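You operate a simulated robot arm through the tools that you are given. There is no shell and no other tool. Be economical: measure what you need, move in short steps, check, and stop when the job is done.

You run a simulated two-armed robot. Do the job below in one go: nothing can be reset, and whatever is moved stays where it is left.

TASK
Free the cast in the mould that the slate names, then stand the mould on the black-handled tray.
Fine: open the clasp, push the red rod in, draw it back out; hold it still with your other hand as you work. Set down upright: what you pick out.

The check looks at the end state, three seconds after you hand in, the way a careful person would. Anything else that was tipped, shoved, dropped, spilled or broken makes it a failure.

THE ROBOT
Two 6-joint arms with two-finger parallel grippers on one trunk, on a base that drives. Base frame: it is fixed to the floor where the robot stands at the start and does not move with it; the origin is under the middle of the robot, x ahead of it, y to its left, z up; the surface under the hand at the start is at about z = 0.8. Lengths are in m, angles in rad, forces in N, time in s.
The left shoulder is at the start at [0.06, 0.187, 1.197], the right one opposite. With the tool pointing down near the work surface each hand reaches from about 0.1 to 0.6 m from the robot's upright axis, wherever it stands, measured 20 degrees to its own side. Places, roughly: clasp lever of the blue mould [0.5, 0.5, 0.9]; clasp lever of the grey mould [0.5, 0.1, 0.9]; clay extruder plunger [0.8, -0.8, 0.8]; green comb holder [0.75, 1, 0.75]; inside of the black-handled tray [0.5, -0.3, 0.8]; pin of the green comb holder [0.8, 0.8, 0.8]; pin of the red comb holder [0.8, 0.5, 0.8]; plaster slab with the red grip [-1.5, 1.75, 0.75]; plaster slab with the yellow grip [-1.5, 1.25, 0.75]; push rod of the blue mould [0.4, 0.5, 0.8]; push rod of the grey mould [0.4, 0.1, 0.8]; red slide of the gauge [0.8, 0.3, 0.8]; ribbed clay piece [-1.5, 2, 0.75]; white rod [-1.5, 2, 0.75]; wing nut of the gauge [0.8, 0.1, 0.8]; wing nut of the green comb holder [0.8, 0.9, 0.9]. Payload 1.57 kg a hand.
The TCP of each hand is the grasp point between the finger pads, 0.03 m short of the fingertips. In the tool frame z runs along the fingers and y along their closing line. The gripper opens to 0.11 m. The fingers are 0.024 m wide and 0.012 m thick; the gripper's body (0.048 by 0.112 m) begins 0.078 m behind the TCP.
Orientation is told as [roll, pitch, yaw] about the base's x, y, z axes, in that order, counted from this pose: with the fingers straight down and closing along the base's y, the tool's x points along the base's -x, its y along +y and its z along -z.

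THE INTERFACE
- The arms move only by the tool play_rows. It takes "left_steps", "right_steps" or both (then of equal length, played together; a hand with none holds still); each is a list of rows, each an object (a shift or turn left out is 0, a gripper value left out holds the last) with "delta_rot": the turn, a rotation vector about the tool's x, y, z in units of 6 degrees (1.0 is 6 degrees), a list of three; "offset": the shift along the tool's x, y, z in units of 40 mm (1.0 is 40 mm), a list of three; "grip": the finger opening in m, from 0 to 0.11. In form: [{"delta_rot": [wx, wy, wz], "offset": [dx, dy, dz], "grip": grip}, ...]. A call has 1 to 10 rows; each row shifts and turns the commanded pose from where the row before left it, along the tool's axes as they then stand. A call with a number of a shift or a turn outside -1 to 1 is refused whole. A row lasts 0.2 s, in which the tool goes at most 0.05 m and 0.15 rad; a call with a longer step from one row to the next is refused whole, and so is a gripper value outside its range. A pose out of reach is approached as far as the arm can. The call stops where the force on the tool passes 40 N (or 10 N more than at its start, if that is more) or the arm is blocked; 0.2 s more then pass. The fingers move at their own pace (about 0.153 m/s each) and stop on an object; they squeeze with about 38 N. The grip force told is the motor's: it shows also when the fingers shut on nothing. Time passes only in rows, and 0.2 s behind the last, so rows that do not move let the fingers close. It gives the time, the measured TCP pose, the force on the tool (base axes), the opening and the grip force at its end, in the units of the frame above (readings bear some noise), with the torque about the TCP (base axes, N m) and any sound that the robot's microphone picked up, and new pictures: "show" is both (left out), scene, wrist or none (wrist: the cameras of the hands that moved).
- Cameras (640 x 400 px; columns grow to the right, rows downward): "scene" is now at [0.0109, -0.0005, 1.7311]; the picture's right is [-0.00, -1.00, 0.00], its down [-0.82, 0.00, -0.57] and it looks along [0.57, -0.00, -0.82] (base axes); focal length 290 px, centre (320, 200). "left" rides on the left gripper at [0.07, -0.016, -0.141] in its tool frame; the picture's right is [0.23, 0.97, 0.00], its down [-0.86, 0.20, -0.48] and it looks along [-0.47, 0.11, 0.88] (tool axes); focal length 222 px, centre (320, 200). "right" rides on the right gripper at [0.07, 0.016, -0.141] in its tool frame; the picture's right is [-0.23, 0.97, 0.00], its down [-0.86, -0.20, -0.48] and it looks along [-0.47, -0.11, 0.88] (tool axes); focal length 222 px, centre (320, 200).
- raise_lower(by): slides the trunk up (or, below 0, down) by that many m; the arms and the scene camera ride with it, the base frame stays. It gives what a move gives, with no picture.
- drive_base(legs): drives the robot by 1 to 6 legs, each [ahead, left, turn to the left] in m, m and rad, along the robot's own axes; the way and the turn of a leg run together, so that a leg with both is an arc; at most 1.5 m and 3.142 rad a leg. The arms and the cameras ride along, it lands a little off, and it stops where it bumps. It gives what a move gives, and a new picture of the scene camera.
- turn_head(pan, tilt): turns the head with the scene camera to pan (to the left, within 1.501 rad either way) and tilt (down, from -0.506 to 1.204), counted from straight ahead of the robot. It gives what a move gives, and a new picture of the scene camera.
- probe_pixels(camera, pixels): there is no depth. For up to 12 entries [column, row, z] of the newest picture of that camera ("zoom" is the newest enlarged one), the place [x, y] in the base frame at which the ray of that pixel passes the height z, good to about 0.002 m. It takes no simulated time.
- enlarge(camera, box): a new picture of the part [left, top, right, bottom] of that camera's present view, enlarged. It takes no simulated time.
- finish_job(): hands the job in; it is judged then, once.

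Keep the steps short. Do not move on a guess: measure, check each grasp and each placing, and mend mistakes. In all there are 80 turns and 260 pictures (those below and enlarged ones count). Leave the grippers open and the arms clear of the work at the hand-in unless told otherwise, and finish with a single line.

The tools are called after "Request:" as name(argument=value, ...) on one line, values as JSON. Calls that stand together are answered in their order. play_rows: Moves the arms, as the interface text tells. Its arguments: {"type":"object","properties":{"left_steps":{"type":"array"},"right_steps":{"type":"array"},"show":{"type":"string","enum":["both","scene","wrist","none"]}},"required":[]} The other tools are called the same way: raise_lower (by) slides the trunk up or down; drive_base (legs) drives the base; turn_head (pan, tilt) turns the head that bears the scene camera; probe_pixels (camera, pixels) gives the place at which the rays of pixels pass given heights; enlarge (camera, box) takes an enlarged picture of a part of a camera's view; finish_job () hands the job in.

At the start:

```text
t: 0.0
left_tcp_pos: [0.3249, 0.3887, 1.1973]
left_tcp_rot: [0.0, 0.001, 0.0]
left_wrist_force: [0.4, 0.7, 0.4]
left_moment: [0.0, 0.03, 0.0]
left_opening: 0.1101
left_gripper_force: 0.1
right_tcp_pos: [0.3443, 0.0121, 1.2219]
right_tcp_rot: [0.0, 0.0, 0.001]
right_wrist_force: [0.4, 1.1, -0.4]
right_moment: [0.02, 0.01, -0.05]
right_opening: 0.11
right_gripper_force: 0.0
trunk travel left (down, up): [-0.825, 0.165]
robot x, y, heading: [-0.002, 0.0017, 0.0]
head pan, tilt: [-0.003, 0.96]
```

scene: 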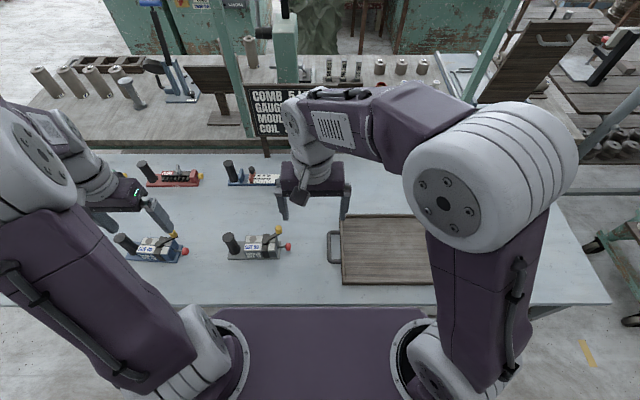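
right: 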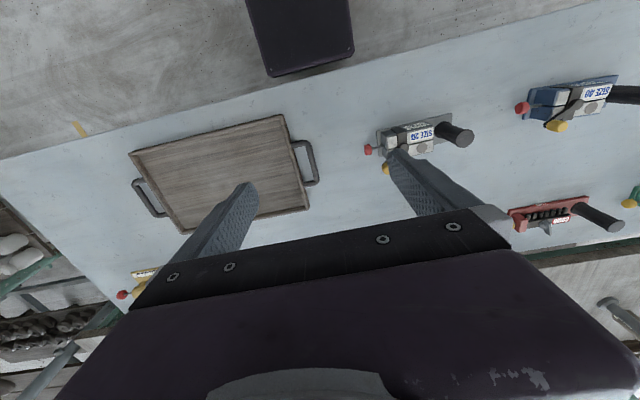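
left: 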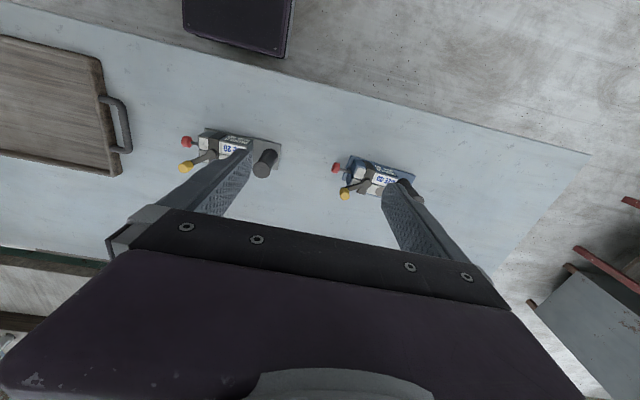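

The slate at about (275,110) in the scene is partly hidden by the right arm. I'll enlarge it, and the two moulds.

Request:
enlarge(camera="scene", box=[220, 60, 380, 160])

Request:
enlarge(camera="scene", box=[100, 210, 300, 280])

Request:
enlarge(camera="right", box=[340, 60, 640, 250])

```text
4.00 times, centred on (300, 110) of scene
```

zoom: 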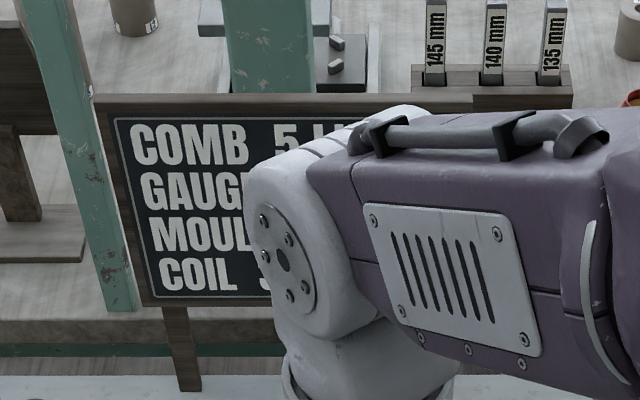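

```text
3.20 times, centred on (200, 245) of scene
```

zoom: 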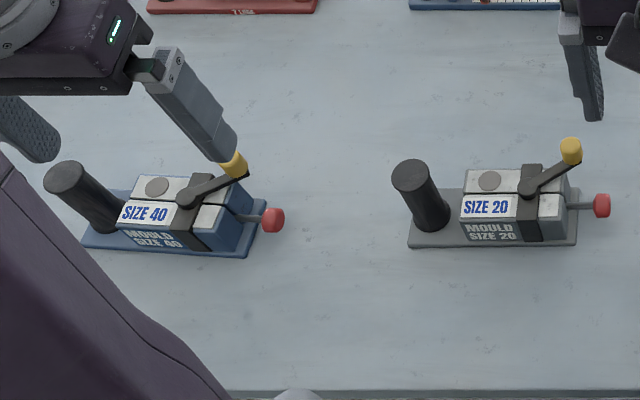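

```text
2.11 times, centred on (490, 155) of right
```

zoom: 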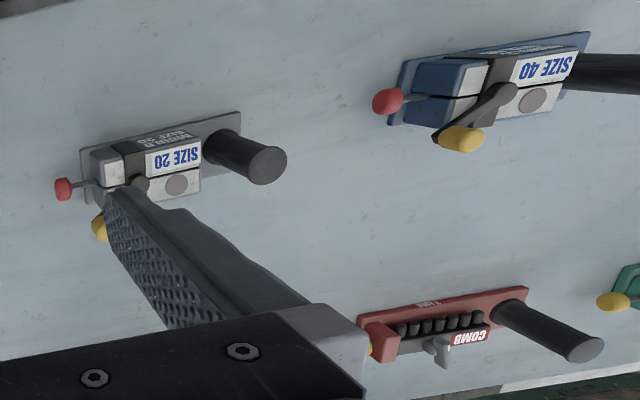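

The slate's number is hidden behind the right forearm. I'll move the right hand about 0.2 m to its right, high above everything, to uncover it.

Request:
play_rows(right_steps=[{"offset": [0, -1, 0]}, {"offset": [0, -1, 0]}, {"offset": [0, -1, 0]}, {"offset": [0, -1, 0]}, {"offset": [0, -1, 0]}], show="scene")

Request:
enlarge(camera="scene", box=[220, 60, 380, 160])

```text
t: 1.2
left_tcp_pos: [0.3261, 0.3878, 1.197]
left_tcp_rot: [0.001, 0.0, 0.002]
left_wrist_force: [0.2, -0.2, 0.7]
left_moment: [0.01, -0.02, 0.0]
left_opening: 0.1101
left_gripper_force: 0.0
right_tcp_pos: [0.3408, -0.1913, 1.2223]
right_tcp_rot: [0.002, -0.001, 0.001]
right_wrist_force: [-0.6, -0.2, -0.1]
right_moment: [0.0, -0.01, 0.02]
right_opening: 0.1101
right_gripper_force: 0.1
trunk travel left (down, up): [-0.825, 0.165]
robot x, y, heading: [-0.0015, -0.0029, -0.004]
head pan, tilt: [-0.003, 0.96]
```

scene: 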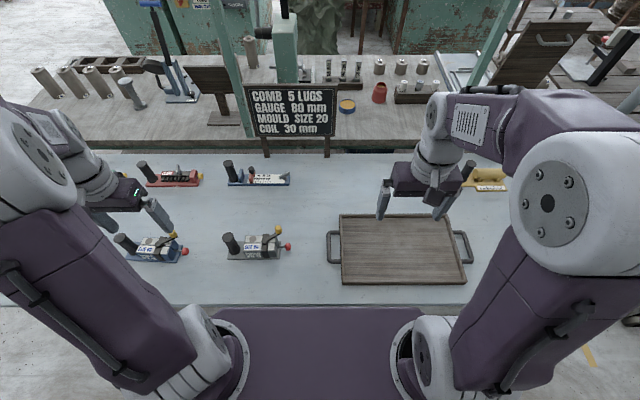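

```text
4.00 times, centred on (300, 110) of scene
```

zoom: 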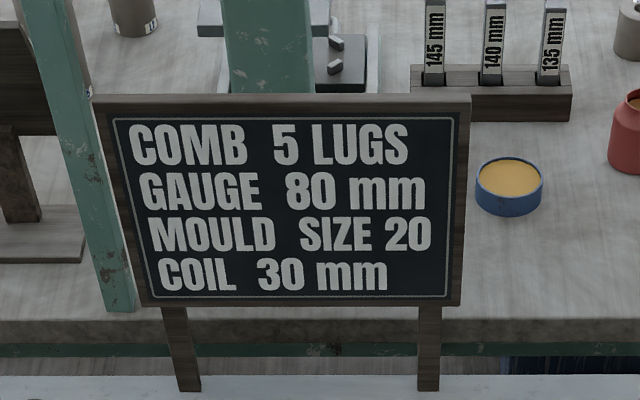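

The slate says MOULD SIZE 20, which is the grey mould. I'll enlarge it and the tray to measure.

Request:
enlarge(camera="scene", box=[210, 215, 306, 275])

Request:
probe_pixels(camera="scene", pixels=[[343, 219, 0.8], [453, 214, 0.8], [466, 284, 0.8], [341, 284, 0.8], [332, 246, 0.8], [470, 246, 0.8]])

```text
6.67 times, centred on (258, 245) of scene
```

zoom: 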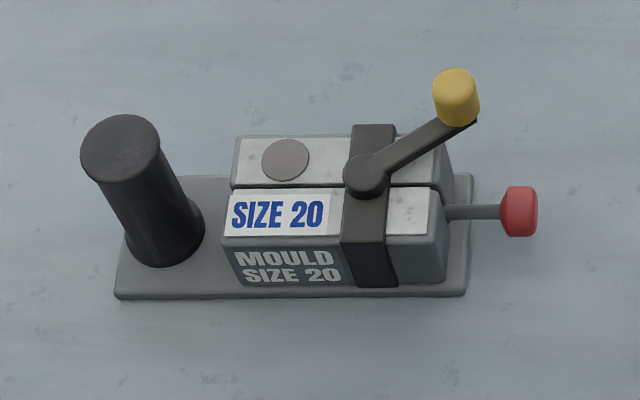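

```text
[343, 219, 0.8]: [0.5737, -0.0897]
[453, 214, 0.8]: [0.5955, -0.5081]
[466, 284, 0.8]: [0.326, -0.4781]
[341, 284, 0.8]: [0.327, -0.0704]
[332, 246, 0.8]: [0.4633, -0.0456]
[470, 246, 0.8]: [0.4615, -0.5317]
```

Now I probe the mould's features: plate corners, handle base and top, lever pivot and knob, rod knob.

Request:
probe_pixels(camera="zoom", pixels=[[115, 297, 0.8], [470, 293, 0.8], [472, 178, 0.81], [164, 232, 0.81], [120, 148, 0.88], [120, 148, 0.9], [120, 148, 0.92], [365, 175, 0.87], [456, 85, 0.9], [456, 85, 0.88], [519, 211, 0.83], [519, 211, 0.84]])

Request:
probe_pixels(camera="zoom", pixels=[[245, 285, 0.81], [222, 236, 0.85], [222, 236, 0.86], [447, 282, 0.81], [442, 235, 0.85], [442, 235, 0.86], [235, 138, 0.85], [440, 130, 0.85], [80, 150, 0.9], [160, 150, 0.9]])

```text
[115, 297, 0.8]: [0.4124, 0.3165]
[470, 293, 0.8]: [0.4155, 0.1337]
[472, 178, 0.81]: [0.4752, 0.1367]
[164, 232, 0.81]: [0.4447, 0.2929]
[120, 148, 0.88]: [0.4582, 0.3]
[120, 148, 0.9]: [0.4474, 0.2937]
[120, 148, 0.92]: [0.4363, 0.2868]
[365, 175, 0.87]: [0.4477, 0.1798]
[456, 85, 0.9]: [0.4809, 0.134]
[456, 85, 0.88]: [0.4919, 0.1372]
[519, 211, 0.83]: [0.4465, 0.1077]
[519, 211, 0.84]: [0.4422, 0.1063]
```

```text
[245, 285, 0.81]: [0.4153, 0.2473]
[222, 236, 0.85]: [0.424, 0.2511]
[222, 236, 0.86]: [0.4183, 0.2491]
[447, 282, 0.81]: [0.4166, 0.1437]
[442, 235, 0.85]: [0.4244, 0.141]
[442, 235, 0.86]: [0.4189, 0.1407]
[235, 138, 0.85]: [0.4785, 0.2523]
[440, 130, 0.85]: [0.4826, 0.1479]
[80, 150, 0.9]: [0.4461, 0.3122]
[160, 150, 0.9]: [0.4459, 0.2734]
```

Measured: the handle is at about (0.446, 0.293) with its top at z≈0.90 and diameter ~0.038. The lever knob is at (0.482, 0.135, ~0.9), and the rod knob at (0.443, 0.107, ~0.84). I'll take the left hand above the handle, gripper partly closed to 0.06, and then check.

Request:
play_rows(left_steps=[{"offset": [-0.76, -0.56, 0], "grip": 0.062}, {"offset": [-0.76, -0.56, 0]}, {"offset": [-0.76, -0.56, 0]}, {"offset": [-0.76, -0.56, 0]}, {"offset": [0, 0, 0.9]}, {"offset": [0, 0, 0.9]}, {"offset": [0, 0, 0.9]}, {"offset": [0, 0, 0.9]}, {"offset": [0, 0, 0.9]}, {"offset": [0, 0, 0.9]}])

Request:
enlarge(camera="left", box=[160, 40, 480, 240])

```text
t: 3.4
left_tcp_pos: [0.4484, 0.3009, 0.9815]
left_tcp_rot: [-0.002, -0.001, 0.001]
left_wrist_force: [-0.8, 0.4, 0.8]
left_moment: [0.0, -0.03, 0.0]
left_opening: 0.0619
left_gripper_force: 0.0
right_tcp_pos: [0.3419, -0.1883, 1.2225]
right_tcp_rot: [0.0, 0.002, 0.0]
right_wrist_force: [0.5, -0.1, -0.7]
right_moment: [0.05, 0.01, -0.02]
right_opening: 0.1101
right_gripper_force: 0.0
trunk travel left (down, up): [-0.825, 0.165]
robot x, y, heading: [-0.0011, -0.0022, -0.003]
head pan, tilt: [-0.003, 0.96]
```

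scene: 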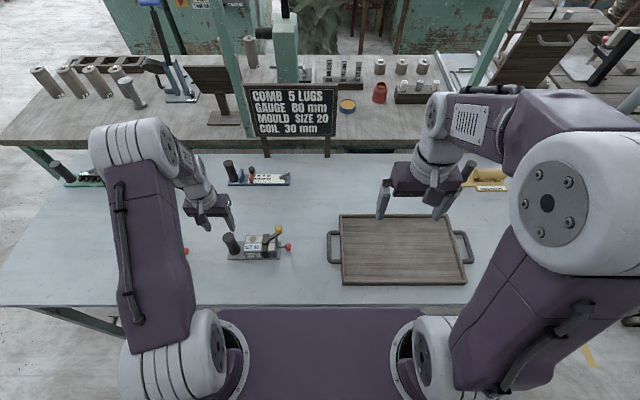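
left: 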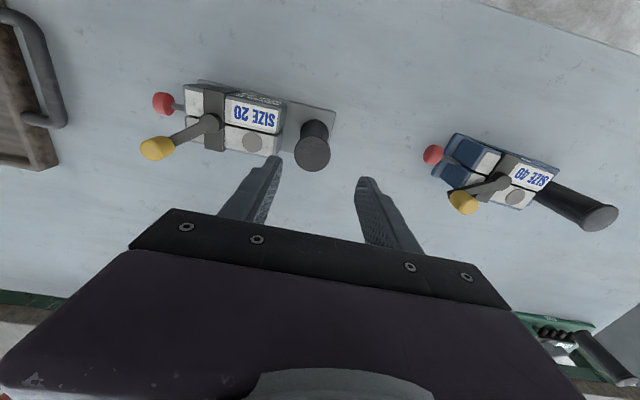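

```text
2.00 times, centred on (320, 140) of left
```

zoom: 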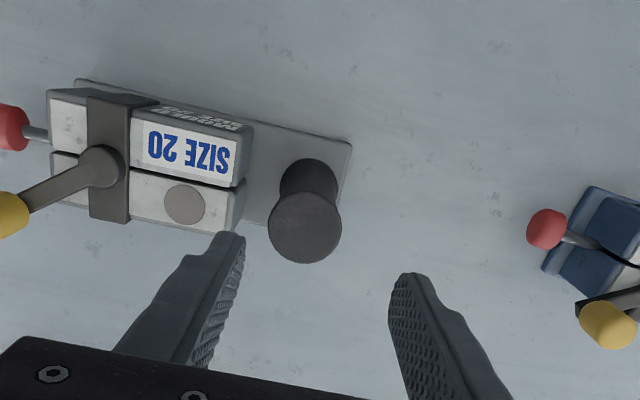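

I'll cross-check the handle and knob positions from the left wrist camera.

Request:
probe_pixels(camera="left", pixels=[[312, 154, 0.9], [296, 154, 0.9], [330, 154, 0.9], [316, 130, 0.81], [157, 149, 0.9], [157, 149, 0.89], [210, 124, 0.87], [163, 103, 0.835]])

Request:
enlarge(camera="left", box=[130, 70, 290, 170])

```text
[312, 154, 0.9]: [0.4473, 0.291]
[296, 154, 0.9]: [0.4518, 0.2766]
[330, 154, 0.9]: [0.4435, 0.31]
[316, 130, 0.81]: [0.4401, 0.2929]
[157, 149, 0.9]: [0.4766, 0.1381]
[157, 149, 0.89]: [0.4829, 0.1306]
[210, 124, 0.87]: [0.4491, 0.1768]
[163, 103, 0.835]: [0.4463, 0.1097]
```

```text
4.00 times, centred on (210, 120) of left
```

zoom: 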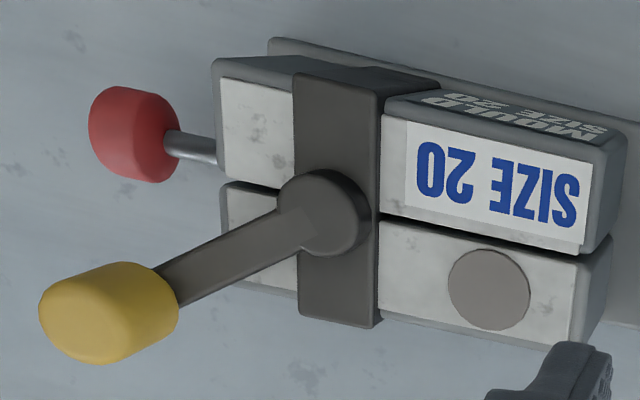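

The two cameras agree on the handle at (0.4465, 0.292). I'll lower the left hand to z≈0.857 around it, watching the force, and close it in the next step.

Request:
play_rows(left_steps=[{"offset": [0.04, -0.1, 0.6]}, {"offset": [0, 0, 0.6]}, {"offset": [0, 0, 0.6]}, {"offset": [0, 0, 0.6]}, {"offset": [0, 0, 0.6]}, {"offset": [0, 0, 0]}])

```text
t: 4.8
left_tcp_pos: [0.4452, 0.2988, 0.8625]
left_tcp_rot: [0.0, -0.002, -0.001]
left_wrist_force: [-0.8, 0.5, 0.4]
left_moment: [0.02, 0.01, 0.01]
left_opening: 0.0619
left_gripper_force: 0.0
right_tcp_pos: [0.3408, -0.1904, 1.2229]
right_tcp_rot: [0.001, 0.0, 0.0]
right_wrist_force: [0.6, 0.7, -0.1]
right_moment: [-0.01, -0.01, 0.02]
right_opening: 0.11
right_gripper_force: 0.1
trunk travel left (down, up): [-0.825, 0.165]
robot x, y, heading: [-0.0027, 0.0012, -0.001]
head pan, tilt: [-0.003, 0.96]
```

scene: 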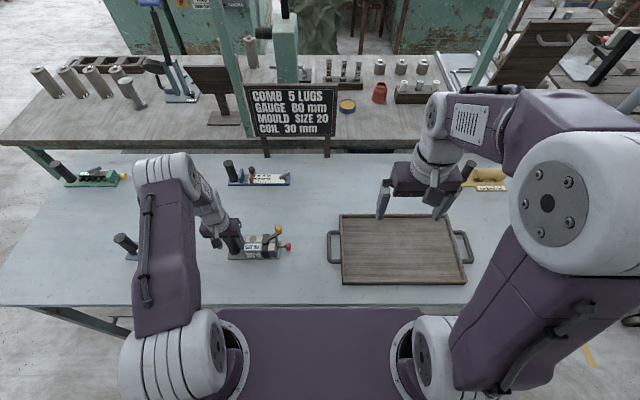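
left: 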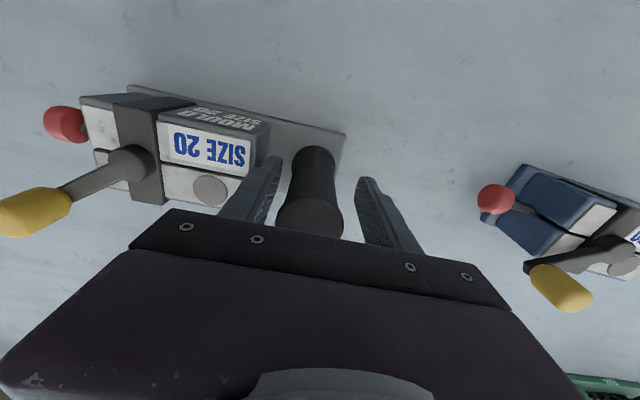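

The handle (312,180) sits between the fingers. I'll close the left hand on it, while the right hand travels high to above the lever knob.

Request:
play_rows(left_steps=[{"offset": [0, -0.1, 0.05]}, {"grip": 0.02}, {}, {}, {}, {}, {}, {}, {}], right_steps=[{"offset": [-0.386, 0.91, 0]}, {"offset": [-0.386, 0.91, 0]}, {"offset": [-0.386, 0.91, 0]}, {"offset": [-0.386, 0.91, 0]}, {"offset": [-0.386, 0.91, 0]}, {"offset": [-0.386, 0.91, 0]}, {"offset": [-0.386, 0.91, 0]}, {"offset": [-0.386, 0.91, 0]}, {"offset": [-0.386, 0.91, 0]}])

```text
t: 6.8
left_tcp_pos: [0.4471, 0.2937, 0.8585]
left_tcp_rot: [0.0, 0.0, 0.0]
left_wrist_force: [0.2, -0.3, 2.0]
left_moment: [-0.67, 0.24, 0.01]
left_opening: 0.0336
left_gripper_force: 38.1
right_tcp_pos: [0.4676, 0.1287, 1.2161]
right_tcp_rot: [-0.002, 0.002, 0.0]
right_wrist_force: [0.8, 0.1, -0.1]
right_moment: [0.01, 0.0, 0.0]
right_opening: 0.1101
right_gripper_force: 0.2
right hand out of reach, approached as far as the arm can: row 9
trunk travel left (down, up): [-0.825, 0.165]
robot x, y, heading: [0.001, -0.002, 0.0]
head pan, tilt: [-0.003, 0.96]
```

scene: 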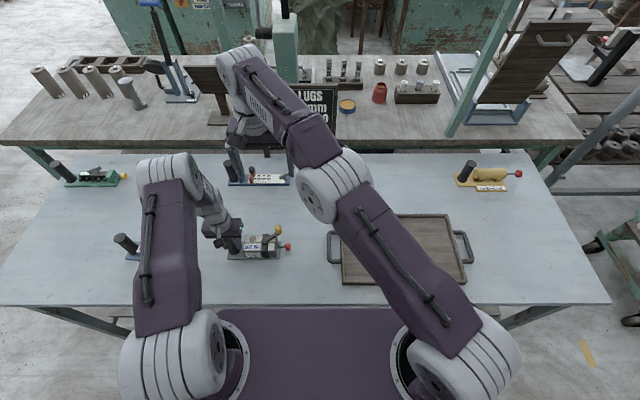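
right: 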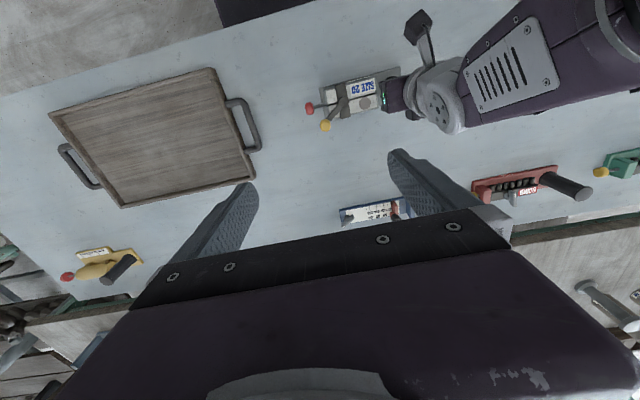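
left: 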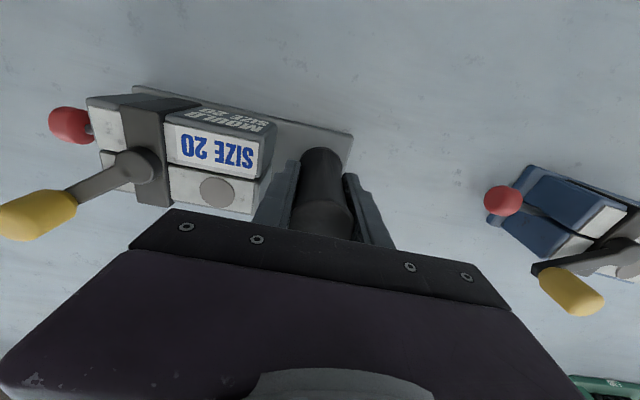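

The handle is gripped (opening 0.0336, 38 N). The right hand was at the edge of reach at that height, so I'll lower it by 0.16 m and begin turning it so the fingers straddle the lever (about 54° clockwise).

Request:
play_rows(right_steps=[{"offset": [0, 0, 1]}, {"offset": [0, 0, 1]}, {"offset": [0, 0, 1], "grip": 0.045}, {"offset": [0, 0, 1]}, {"delta_rot": [0, 0, 1]}, {"delta_rot": [0, 0, 1]}, {"delta_rot": [0, 0, 1]}, {"delta_rot": [0, 0, 1]}, {"delta_rot": [0, 0, 1]}, {"delta_rot": [0, 0, 1]}], show="wrist")

```text
t: 9.0
left_tcp_pos: [0.4461, 0.2936, 0.8604]
left_tcp_rot: [0.0, -0.001, 0.001]
left_wrist_force: [-0.2, 0.8, 2.3]
left_moment: [-0.82, 0.14, -0.04]
left_opening: 0.0336
left_gripper_force: 38.1
right_tcp_pos: [0.4682, 0.1277, 1.0562]
right_tcp_rot: [0.0, 0.0, -0.632]
right_wrist_force: [-0.7, -1.0, 0.2]
right_moment: [-0.02, 0.03, -0.02]
right_opening: 0.0449
right_gripper_force: 0.2
trunk travel left (down, up): [-0.825, 0.165]
robot x, y, heading: [-0.002, -0.0017, 0.004]
head pan, tilt: [-0.003, 0.96]
```

right: 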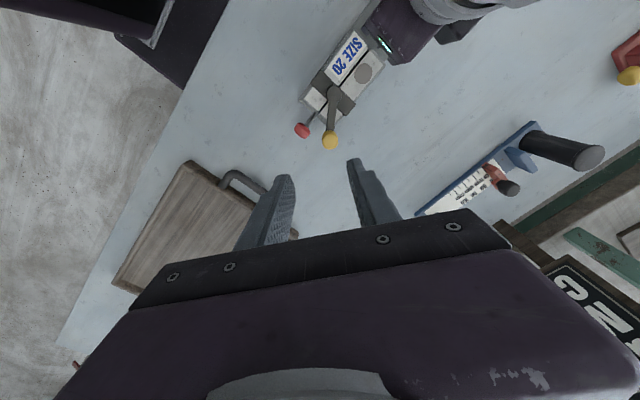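

Request:
probe_pixels(camera="right", pixels=[[331, 141, 0.9], [332, 134, 0.88], [332, 90, 0.87], [303, 131, 0.835]])

Request:
play_rows(right_steps=[{"delta_rot": [0, 0, 1]}, {"delta_rot": [0, 0, 1]}, {"delta_rot": [0, 0, 1]}, {"offset": [0, 0.35, 0.7]}, {"offset": [0, 0, 0.7]}, {"offset": [0, 0, 0.7]}], show="wrist")

Request:
enlarge(camera="right", box=[240, 60, 440, 240])

```text
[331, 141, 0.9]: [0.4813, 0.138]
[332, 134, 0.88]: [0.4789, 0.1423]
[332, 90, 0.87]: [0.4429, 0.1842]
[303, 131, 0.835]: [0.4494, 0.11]
```

```text
t: 10.4
left_tcp_pos: [0.4464, 0.2929, 0.8594]
left_tcp_rot: [0.0, 0.001, 0.0]
left_wrist_force: [-0.3, 1.5, 0.1]
left_moment: [-0.01, 0.12, -0.03]
left_opening: 0.0336
left_gripper_force: 38.5
right_tcp_pos: [0.4793, 0.1372, 0.9715]
right_tcp_rot: [0.0, 0.001, -0.942]
right_wrist_force: [0.2, 0.1, -0.2]
right_moment: [-0.01, 0.0, 0.02]
right_opening: 0.045
right_gripper_force: 0.1
trunk travel left (down, up): [-0.825, 0.165]
robot x, y, heading: [-0.0008, -0.0007, 0.001]
head pan, tilt: [-0.003, 0.96]
```

right: 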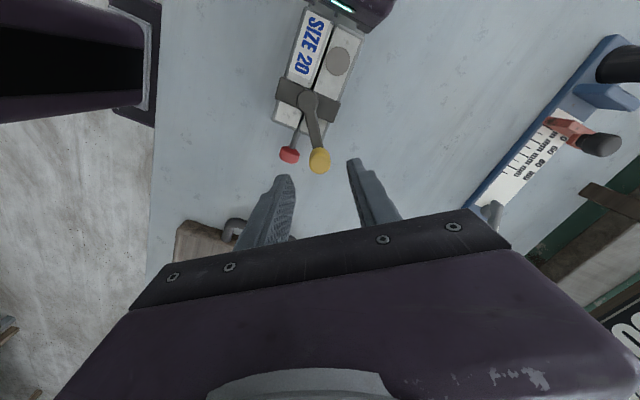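

```text
2.22 times, centred on (340, 150) of right
```

zoom: 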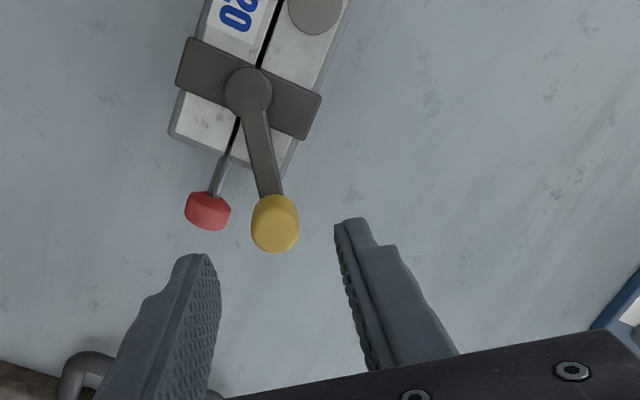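

The knob sits between the fingers. I'll go down to z≈0.900 (tips 0.870, above the mould's top).

Request:
play_rows(right_steps=[{"offset": [0, 0.02, 0.6]}, {"offset": [0, 0, 0.6]}, {"offset": [0, 0, 0.58]}, {}])

Request:
enlarge(camera="scene", box=[190, 195, 318, 275])

```text
t: 11.4
left_tcp_pos: [0.4459, 0.293, 0.8595]
left_tcp_rot: [-0.001, -0.002, 0.0]
left_wrist_force: [0.3, 0.2, 3.0]
left_moment: [-0.86, 0.09, -0.05]
left_opening: 0.0336
left_gripper_force: 38.4
right_tcp_pos: [0.4706, 0.1306, 0.9046]
right_tcp_rot: [0.0, 0.001, -0.943]
right_wrist_force: [0.4, 0.0, -0.4]
right_moment: [0.0, 0.02, 0.0]
right_opening: 0.0451
right_gripper_force: 0.1
right hand out of reach, approached as far as the arm can: row 2, 3
trunk travel left (down, up): [-0.825, 0.165]
robot x, y, heading: [-0.0029, -0.0005, -0.001]
head pan, tilt: [-0.003, 0.96]
```

scene: 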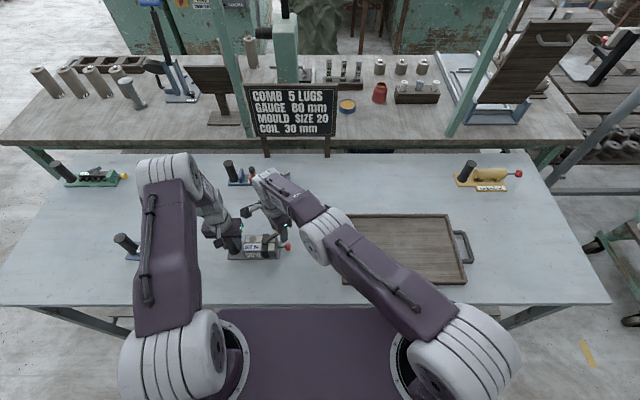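
right: 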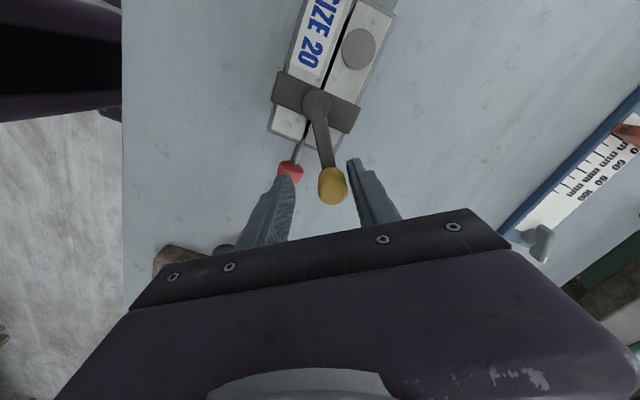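

```text
5.00 times, centred on (254, 235) of scene
```

zoom: 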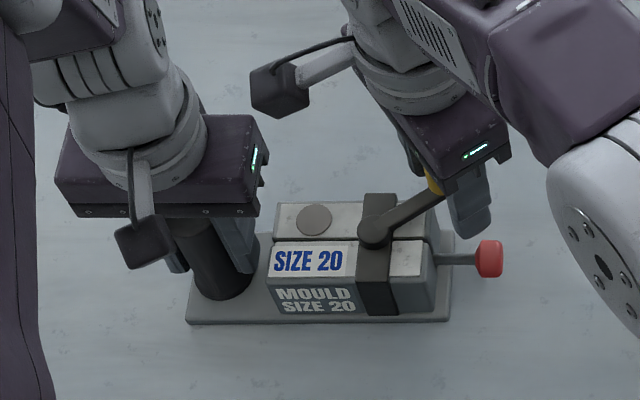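

The right hand runs out of reach here. The left hand holds the mould firmly, so I'll bring the mould nearer: right hand up and to the right first, then the left lifts the mould a few cm as a test.

Request:
play_rows(right_steps=[{"offset": [0, 0, -1]}, {"offset": [0, 0, -1]}, {"offset": [0, 0, -1]}, {"offset": [-0.8, -0.58, 0]}, {"offset": [-0.8, -0.58, 0]}, {"offset": [-0.8, -0.58, 0]}, {"offset": [-0.8, -0.58, 0]}, {"offset": [-0.8, -0.58, 0]}, {"offset": [-0.8, -0.58, 0]}], show="none")

Request:
play_rows(left_steps=[{"offset": [0, 0, -0.25]}, {"offset": [0, 0, -0.25]}, {"offset": [0, 0, -0.25]}, {}])

Request:
enlarge(camera="scene", box=[190, 195, 318, 275])

```text
t: 13.4
left_tcp_pos: [0.4455, 0.2923, 0.8592]
left_tcp_rot: [0.0, 0.0, 0.0]
left_wrist_force: [-1.0, 1.1, 3.6]
left_moment: [-0.79, -0.03, -0.13]
left_opening: 0.0336
left_gripper_force: 37.6
right_tcp_pos: [0.4724, -0.108, 1.0199]
right_tcp_rot: [0.001, 0.0, -0.944]
right_wrist_force: [-0.2, 0.3, 0.4]
right_moment: [-0.02, 0.01, 0.02]
right_opening: 0.0451
right_gripper_force: 0.1
trunk travel left (down, up): [-0.825, 0.165]
robot x, y, heading: [0.0004, 0.001, -0.002]
head pan, tilt: [-0.003, 0.96]
```

```text
t: 14.4
left_tcp_pos: [0.4468, 0.2929, 0.8882]
left_tcp_rot: [0.001, 0.002, -0.001]
left_wrist_force: [1.1, 0.4, -4.1]
left_moment: [0.37, 0.03, 0.01]
left_opening: 0.0335
left_gripper_force: 38.2
right_tcp_pos: [0.4734, -0.107, 1.0206]
right_tcp_rot: [-0.001, -0.001, -0.943]
right_wrist_force: [0.2, 1.4, -0.3]
right_moment: [-0.02, -0.05, -0.01]
right_opening: 0.045
right_gripper_force: 0.0
trunk travel left (down, up): [-0.825, 0.165]
robot x, y, heading: [-0.0001, 0.0012, -0.003]
head pan, tilt: [-0.003, 0.96]
```

scene: 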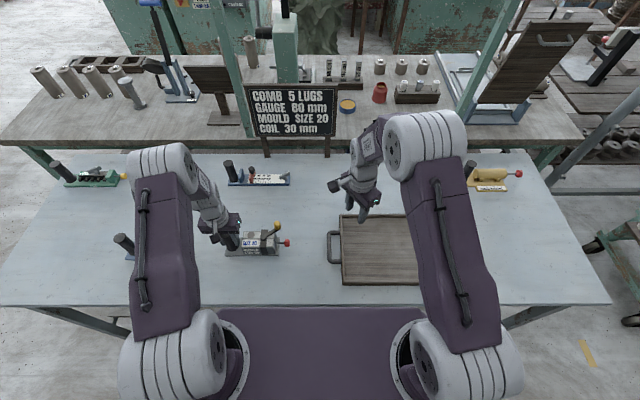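
left: 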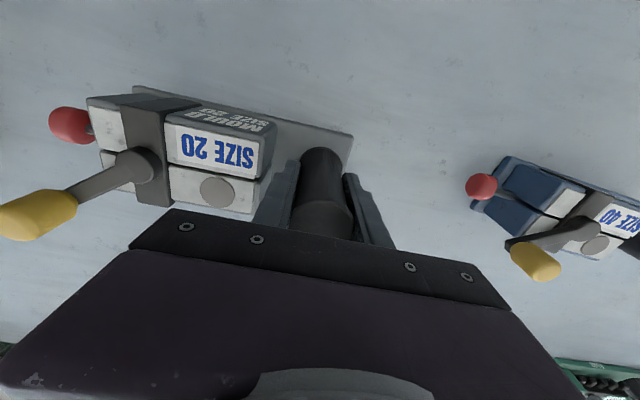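

```text
5.00 times, centred on (254, 235) of scene
```

zoom: 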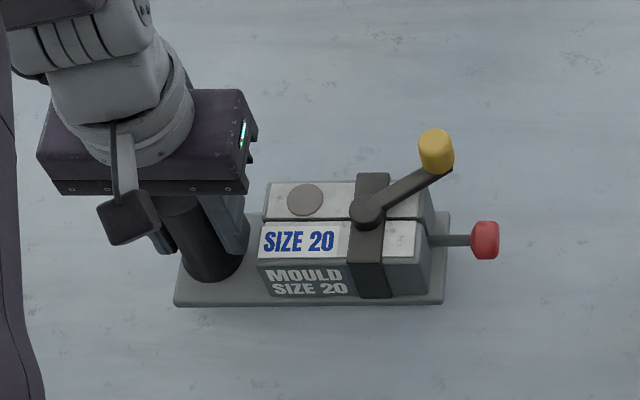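

The mould lifts level and doesn't slip (about 0.45 kg). I'll carry it 0.11 m to the right and 0.035 m nearer, then set it down again, still held.

Request:
play_rows(left_steps=[{"offset": [0.22, -0.69, 0]}, {"offset": [0.22, -0.69, 0]}, {"offset": [0.22, -0.69, 0]}, {"offset": [0.22, -0.69, 0]}, {}, {"offset": [0, 0, 0.25]}, {"offset": [0, 0, 0.25]}, {"offset": [0, 0, 0.24]}, {}])

Request:
enlarge(camera="scene", box=[220, 205, 348, 285])

```text
t: 16.4
left_tcp_pos: [0.4112, 0.182, 0.8602]
left_tcp_rot: [-0.001, -0.002, 0.0]
left_wrist_force: [-0.1, -0.8, 2.8]
left_moment: [-0.66, 0.23, 0.0]
left_opening: 0.0336
left_gripper_force: 38.2
right_tcp_pos: [0.4704, -0.1069, 1.0214]
right_tcp_rot: [-0.001, 0.0, -0.943]
right_wrist_force: [0.6, -0.2, 0.3]
right_moment: [-0.01, 0.02, 0.01]
right_opening: 0.0449
right_gripper_force: 0.0
trunk travel left (down, up): [-0.825, 0.165]
robot x, y, heading: [0.0002, 0.0005, 0.0]
head pan, tilt: [-0.003, 0.96]
```

scene: 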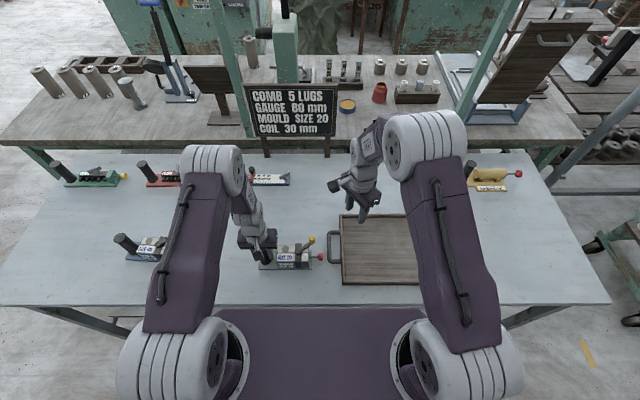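
left: 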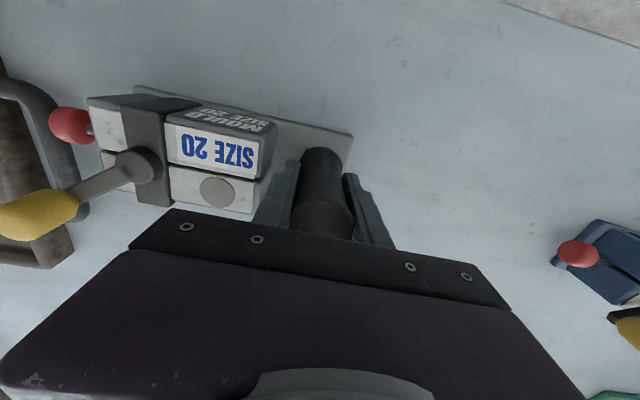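

```text
5.00 times, centred on (284, 245) of scene
```

zoom: 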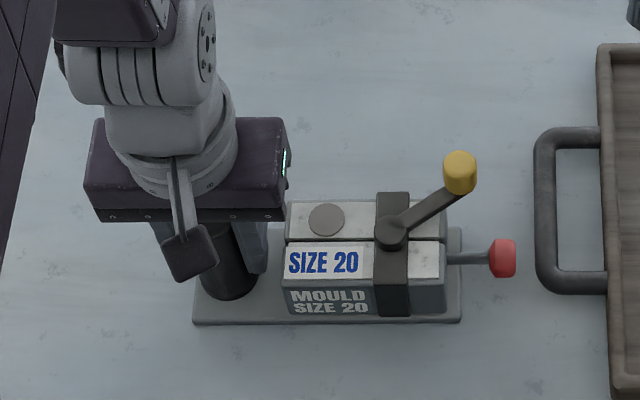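

Request:
probe_pixels(camera="zoom", pixels=[[461, 164, 0.9], [391, 232, 0.87], [503, 257, 0.835], [514, 240, 0.85], [490, 257, 0.835], [445, 238, 0.85]])

```text
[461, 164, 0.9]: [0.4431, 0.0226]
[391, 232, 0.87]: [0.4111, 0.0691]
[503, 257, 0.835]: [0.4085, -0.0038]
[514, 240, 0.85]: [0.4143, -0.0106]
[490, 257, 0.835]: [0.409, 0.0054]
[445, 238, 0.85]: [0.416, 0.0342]
```

The lever knob is at about (0.444, 0.025) and its pivot at (0.412, 0.068). I'll move the right hand above the knob and start down.

Request:
play_rows(right_steps=[{"offset": [0.77, 0.343, 0]}, {"offset": [0.77, 0.343, 0]}, {"offset": [0.77, 0.343, 0]}, {"offset": [0.77, 0.343, 0]}, {"offset": [0, 0, 0.8]}, {"offset": [0, 0, 0.4]}, {}], show="wrist")

Request:
enlarge(camera="right", box=[240, 60, 440, 240])

```text
t: 18.0
left_tcp_pos: [0.4089, 0.1825, 0.8589]
left_tcp_rot: [0.001, 0.0, 0.001]
left_wrist_force: [0.0, 1.1, 3.6]
left_moment: [-0.72, -0.11, -0.05]
left_opening: 0.0335
left_gripper_force: 37.9
right_tcp_pos: [0.4424, 0.0284, 0.9738]
right_tcp_rot: [-0.001, 0.0, -0.942]
right_wrist_force: [0.5, -0.1, 0.2]
right_moment: [-0.02, 0.0, 0.01]
right_opening: 0.0453
right_gripper_force: 0.0
trunk travel left (down, up): [-0.825, 0.165]
robot x, y, heading: [-0.0008, -0.0027, 0.001]
head pan, tilt: [-0.003, 0.96]
```

right: 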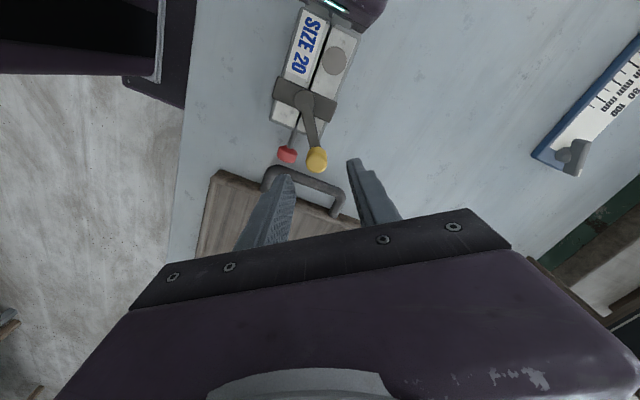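

```text
2.22 times, centred on (340, 150) of right
```

zoom: 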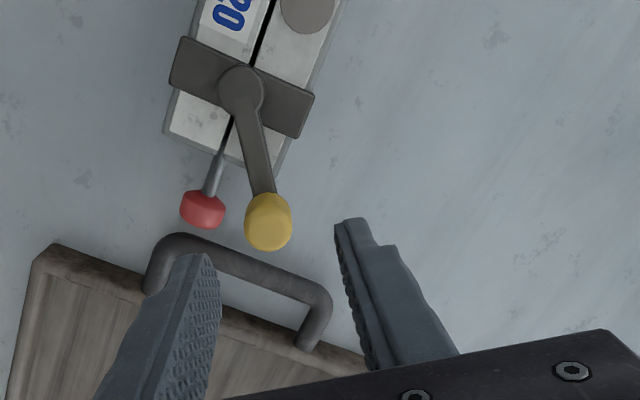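

Request:
probe_pixels(camera="right", pixels=[[317, 159, 0.9], [304, 100, 0.87]])

Request:
play_rows(right_steps=[{"offset": [0, 0, 0.6]}, {"offset": [0, 0, 0.6]}, {"offset": [0, 0, 0.6]}, {}])

Request:
enlarge(camera="scene", box=[220, 205, 348, 285])

```text
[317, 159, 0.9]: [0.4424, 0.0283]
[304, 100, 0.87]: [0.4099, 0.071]
```

```text
t: 19.0
left_tcp_pos: [0.4091, 0.182, 0.8589]
left_tcp_rot: [0.0, 0.001, -0.001]
left_wrist_force: [-1.0, 2.3, 4.3]
left_moment: [-0.56, -0.04, 0.03]
left_opening: 0.0336
left_gripper_force: 38.0
right_tcp_pos: [0.4445, 0.0278, 0.9015]
right_tcp_rot: [-0.001, 0.002, -0.941]
right_wrist_force: [0.1, -0.2, -0.4]
right_moment: [0.02, 0.02, 0.01]
right_opening: 0.0449
right_gripper_force: 0.0
trunk travel left (down, up): [-0.825, 0.165]
robot x, y, heading: [-0.0008, 0.0015, -0.002]
head pan, tilt: [-0.003, 0.96]
```

scene: 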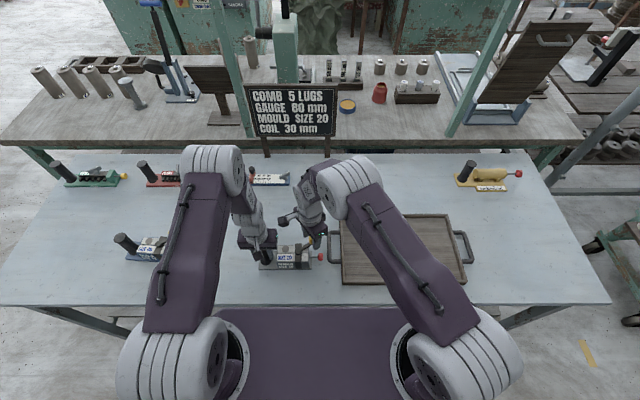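
right: 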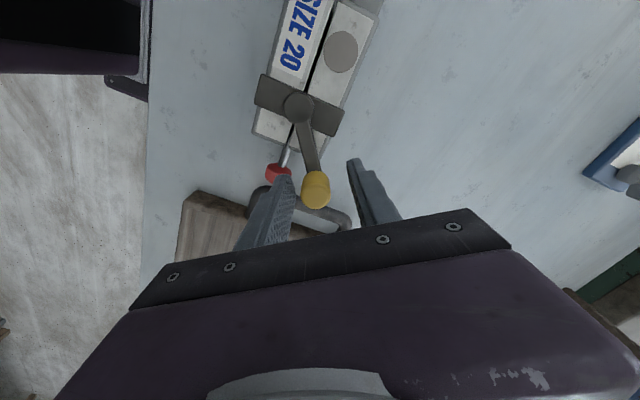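

```text
5.00 times, centred on (284, 245) of scene
```

zoom: 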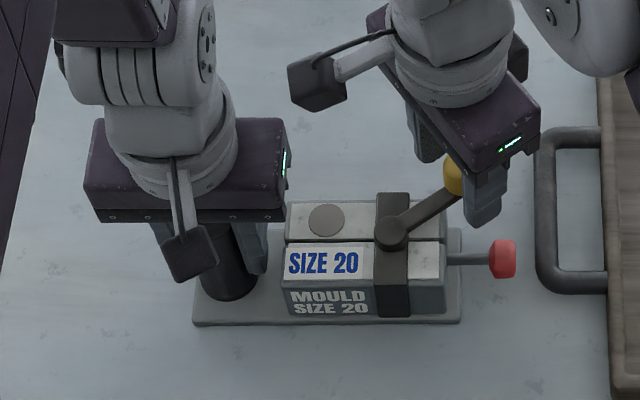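

The fingers straddle the yellow knob. I'll close in lightly (0.026) and try turning the lever about 18° counter-clockwise, watching the force.

Request:
play_rows(right_steps=[{"grip": 0.026}, {}, {"offset": [0, 0.14, 0], "delta_rot": [0, 0, -1]}, {"offset": [0, 0.14, 0], "delta_rot": [0, 0, -1]}, {"offset": [0, 0.14, 0], "delta_rot": [0, 0, -1]}], show="wrist")

```text
t: 20.2
left_tcp_pos: [0.4089, 0.1819, 0.8609]
left_tcp_rot: [0.001, 0.0, -0.001]
left_wrist_force: [0.8, 9.0, 2.3]
left_moment: [-1.14, -0.11, 0.33]
left_opening: 0.0339
left_gripper_force: 38.0
right_tcp_pos: [0.4556, 0.0379, 0.903]
right_tcp_rot: [-0.002, 0.0, -0.627]
right_wrist_force: [-1.8, -8.0, -1.0]
right_moment: [0.0, 0.01, 0.01]
right_opening: 0.0329
right_gripper_force: 4.0
trunk travel left (down, up): [-0.825, 0.165]
robot x, y, heading: [-0.0008, 0.0014, -0.0]
head pan, tilt: [-0.003, 0.96]
```

right: 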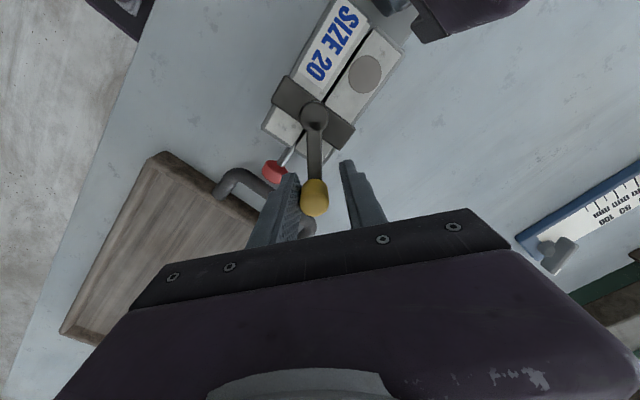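

Request:
probe_pixels(camera="right", pixels=[[315, 188, 0.9], [313, 117, 0.87]])

Request:
play_rows(right_steps=[{"offset": [0, 0.14, 0], "delta_rot": [0, 0, -1]}, {"offset": [0, 0.14, 0], "delta_rot": [0, 0, -1]}], show="wrist")

```text
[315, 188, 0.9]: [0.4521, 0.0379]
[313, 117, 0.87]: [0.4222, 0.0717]
```

```text
t: 20.8
left_tcp_pos: [0.4102, 0.1818, 0.8605]
left_tcp_rot: [0.0, 0.0, 0.0]
left_wrist_force: [1.5, 1.4, -0.3]
left_moment: [-0.51, -0.03, 0.3]
left_opening: 0.0332
left_gripper_force: 38.5
right_tcp_pos: [0.4634, 0.0475, 0.9039]
right_tcp_rot: [0.001, 0.0, -0.417]
right_wrist_force: [-3.9, -2.5, 1.5]
right_moment: [-0.03, 0.05, -0.11]
right_opening: 0.0298
right_gripper_force: 2.0
trunk travel left (down, up): [-0.825, 0.165]
robot x, y, heading: [0.0035, 0.0011, 0.002]
head pan, tilt: [-0.003, 0.96]
```

right: 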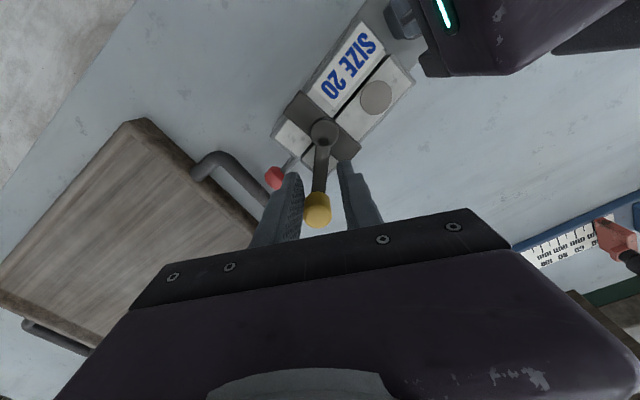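

I need to see whether the lever turned or the mould twisted, so I'll check the scene and left views.

Request:
enlarge(camera="scene", box=[220, 205, 348, 285])

Request:
enlarge(camera="left", box=[0, 60, 360, 260])

Request:
probe_pixels(camera="right", pixels=[[317, 205, 0.9], [323, 131, 0.87]])

```text
5.00 times, centred on (284, 245) of scene
```

zoom: 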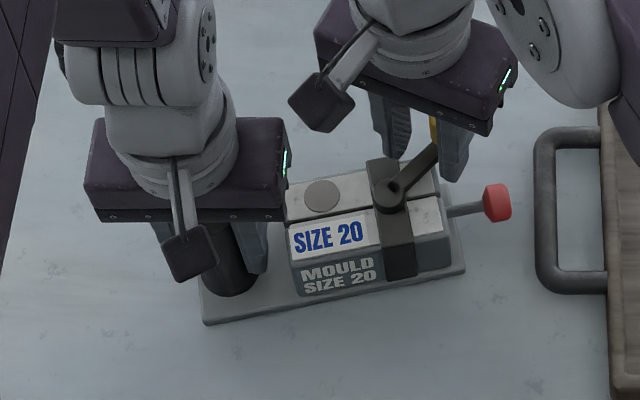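

```text
1.78 times, centred on (180, 160) of left
```

zoom: 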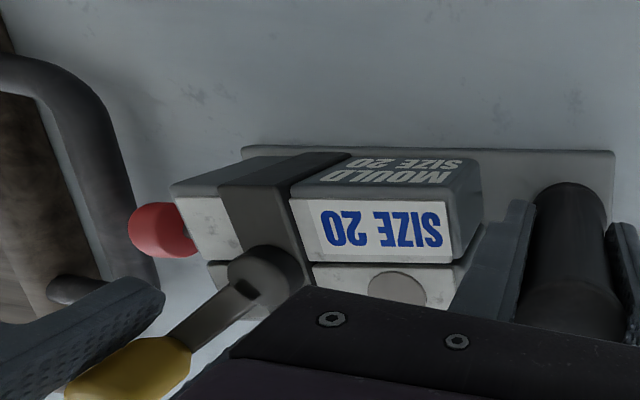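

```text
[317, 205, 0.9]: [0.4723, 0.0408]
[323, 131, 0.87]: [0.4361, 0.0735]
```

The mould twisted about its round handle and the lever did not move, so this direction looks like the closed stop. I'll reverse and try clockwise.

Request:
play_rows(right_steps=[{"offset": [0, -0.14, 0], "delta_rot": [0, 0, 1]}, {"offset": [0, -0.14, 0], "delta_rot": [0, 0, 1]}, {"offset": [0, -0.14, 0], "delta_rot": [0, 0, 1]}, {"offset": [0, -0.14, 0], "delta_rot": [0, 0, 1]}, {"offset": [0, -0.14, 0], "delta_rot": [0, 0, 1]}, {"offset": [0, -0.14, 0], "delta_rot": [0, 0, 1]}, {"offset": [0, -0.14, 0], "delta_rot": [0, 0, 1]}, {"offset": [0, -0.14, 0], "delta_rot": [0, 0, 1]}], show="wrist")

Request:
enlarge(camera="scene", box=[220, 205, 348, 285])

```text
t: 22.6
left_tcp_pos: [0.4103, 0.1819, 0.8593]
left_tcp_rot: [0.0, 0.0, 0.0]
left_wrist_force: [-0.4, -2.6, 4.6]
left_moment: [-0.75, -0.75, -0.3]
left_opening: 0.0331
left_gripper_force: 37.7
right_tcp_pos: [0.4295, 0.0141, 0.9046]
right_tcp_rot: [0.001, 0.0, -1.258]
right_wrist_force: [2.5, 1.4, -0.6]
right_moment: [-0.01, 0.05, 0.0]
right_opening: 0.0284
right_gripper_force: 0.7
trunk travel left (down, up): [-0.825, 0.165]
robot x, y, heading: [0.0012, -0.0005, 0.005]
head pan, tilt: [-0.003, 0.96]
```

right: 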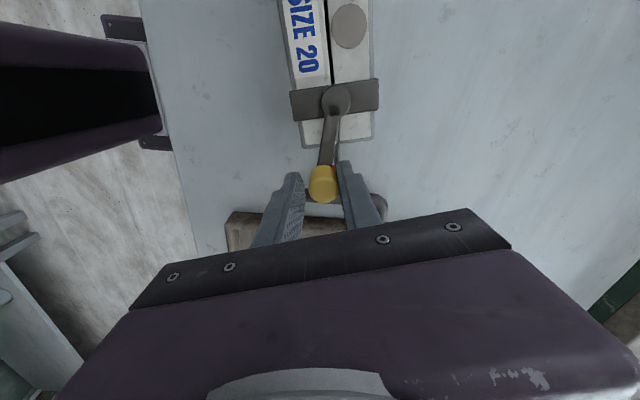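

```text
5.00 times, centred on (284, 245) of scene
```

zoom: 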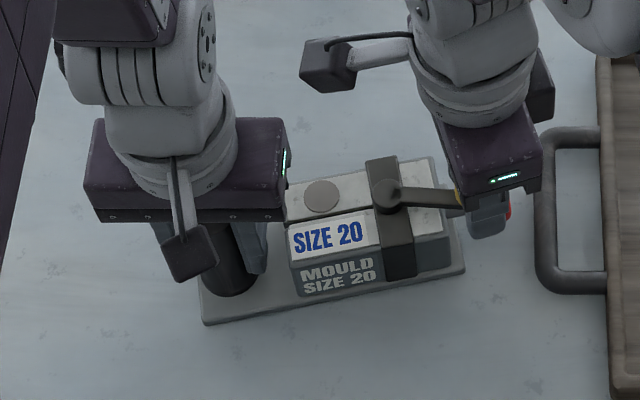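

Clockwise turns the lever freely, so that's the opening direction. I'll measure the pivot again for the next part of the arc.

Request:
probe_pixels(camera="right", pixels=[[323, 178, 0.9], [336, 99, 0.87]])

Request:
probe_pixels(camera="zoom", pixels=[[386, 192, 0.872]])

```text
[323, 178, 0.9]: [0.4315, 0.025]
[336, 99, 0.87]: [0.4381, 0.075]
```

```text
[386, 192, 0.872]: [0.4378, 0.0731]
```

I continue clockwise along the arc (pivot ≈ (0.435, 0.074)) with the tool following the lever.

Request:
play_rows(right_steps=[{"offset": [0.066, -0.049, 0], "delta_rot": [0, 0, 1]}, {"offset": [0.061, -0.056, 0], "delta_rot": [0, 0, 1]}, {"offset": [0.055, -0.062, 0], "delta_rot": [0, 0, 1]}, {"offset": [0.048, -0.067, 0], "delta_rot": [0, 0, 1]}, {"offset": [0.04, -0.072, 0], "delta_rot": [0, 0, 1]}, {"offset": [0.033, -0.076, 0], "delta_rot": [0, 0, 1]}, {"offset": [0.025, -0.079, 0], "delta_rot": [0, 0, 1]}, {"offset": [0.017, -0.081, 0], "delta_rot": [0, 0, 1]}], show="wrist")

Request:
enlarge(camera="scene", box=[220, 205, 348, 285])

```text
t: 24.4
left_tcp_pos: [0.4101, 0.181, 0.8602]
left_tcp_rot: [0.002, 0.0, -0.001]
left_wrist_force: [-1.7, 2.9, 4.4]
left_moment: [-0.81, -0.92, -0.26]
left_opening: 0.0327
left_gripper_force: 38.2
right_tcp_pos: [0.41, 0.0305, 0.9034]
right_tcp_rot: [-0.001, -0.001, -2.095]
right_wrist_force: [3.8, -4.2, 0.8]
right_moment: [-0.03, 0.0, 0.01]
right_opening: 0.0304
right_gripper_force: 2.3
trunk travel left (down, up): [-0.825, 0.165]
robot x, y, heading: [-0.003, 0.0017, -0.0]
head pan, tilt: [-0.003, 0.96]
```

right: 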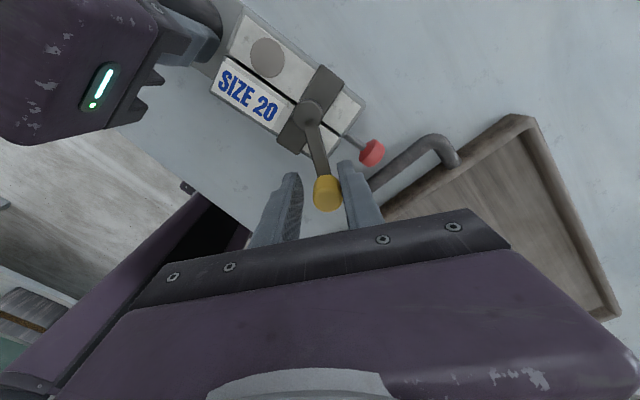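

```text
5.00 times, centred on (284, 245) of scene
```

zoom: 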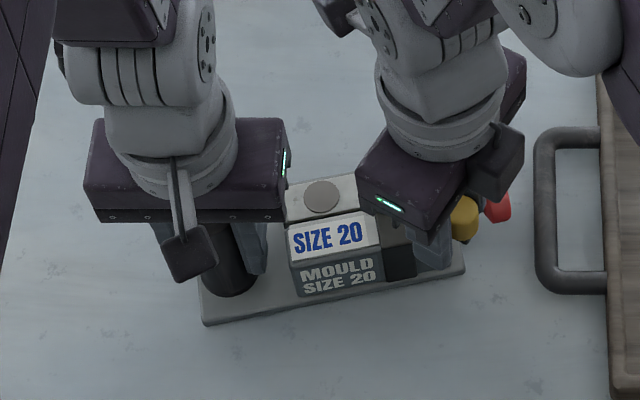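

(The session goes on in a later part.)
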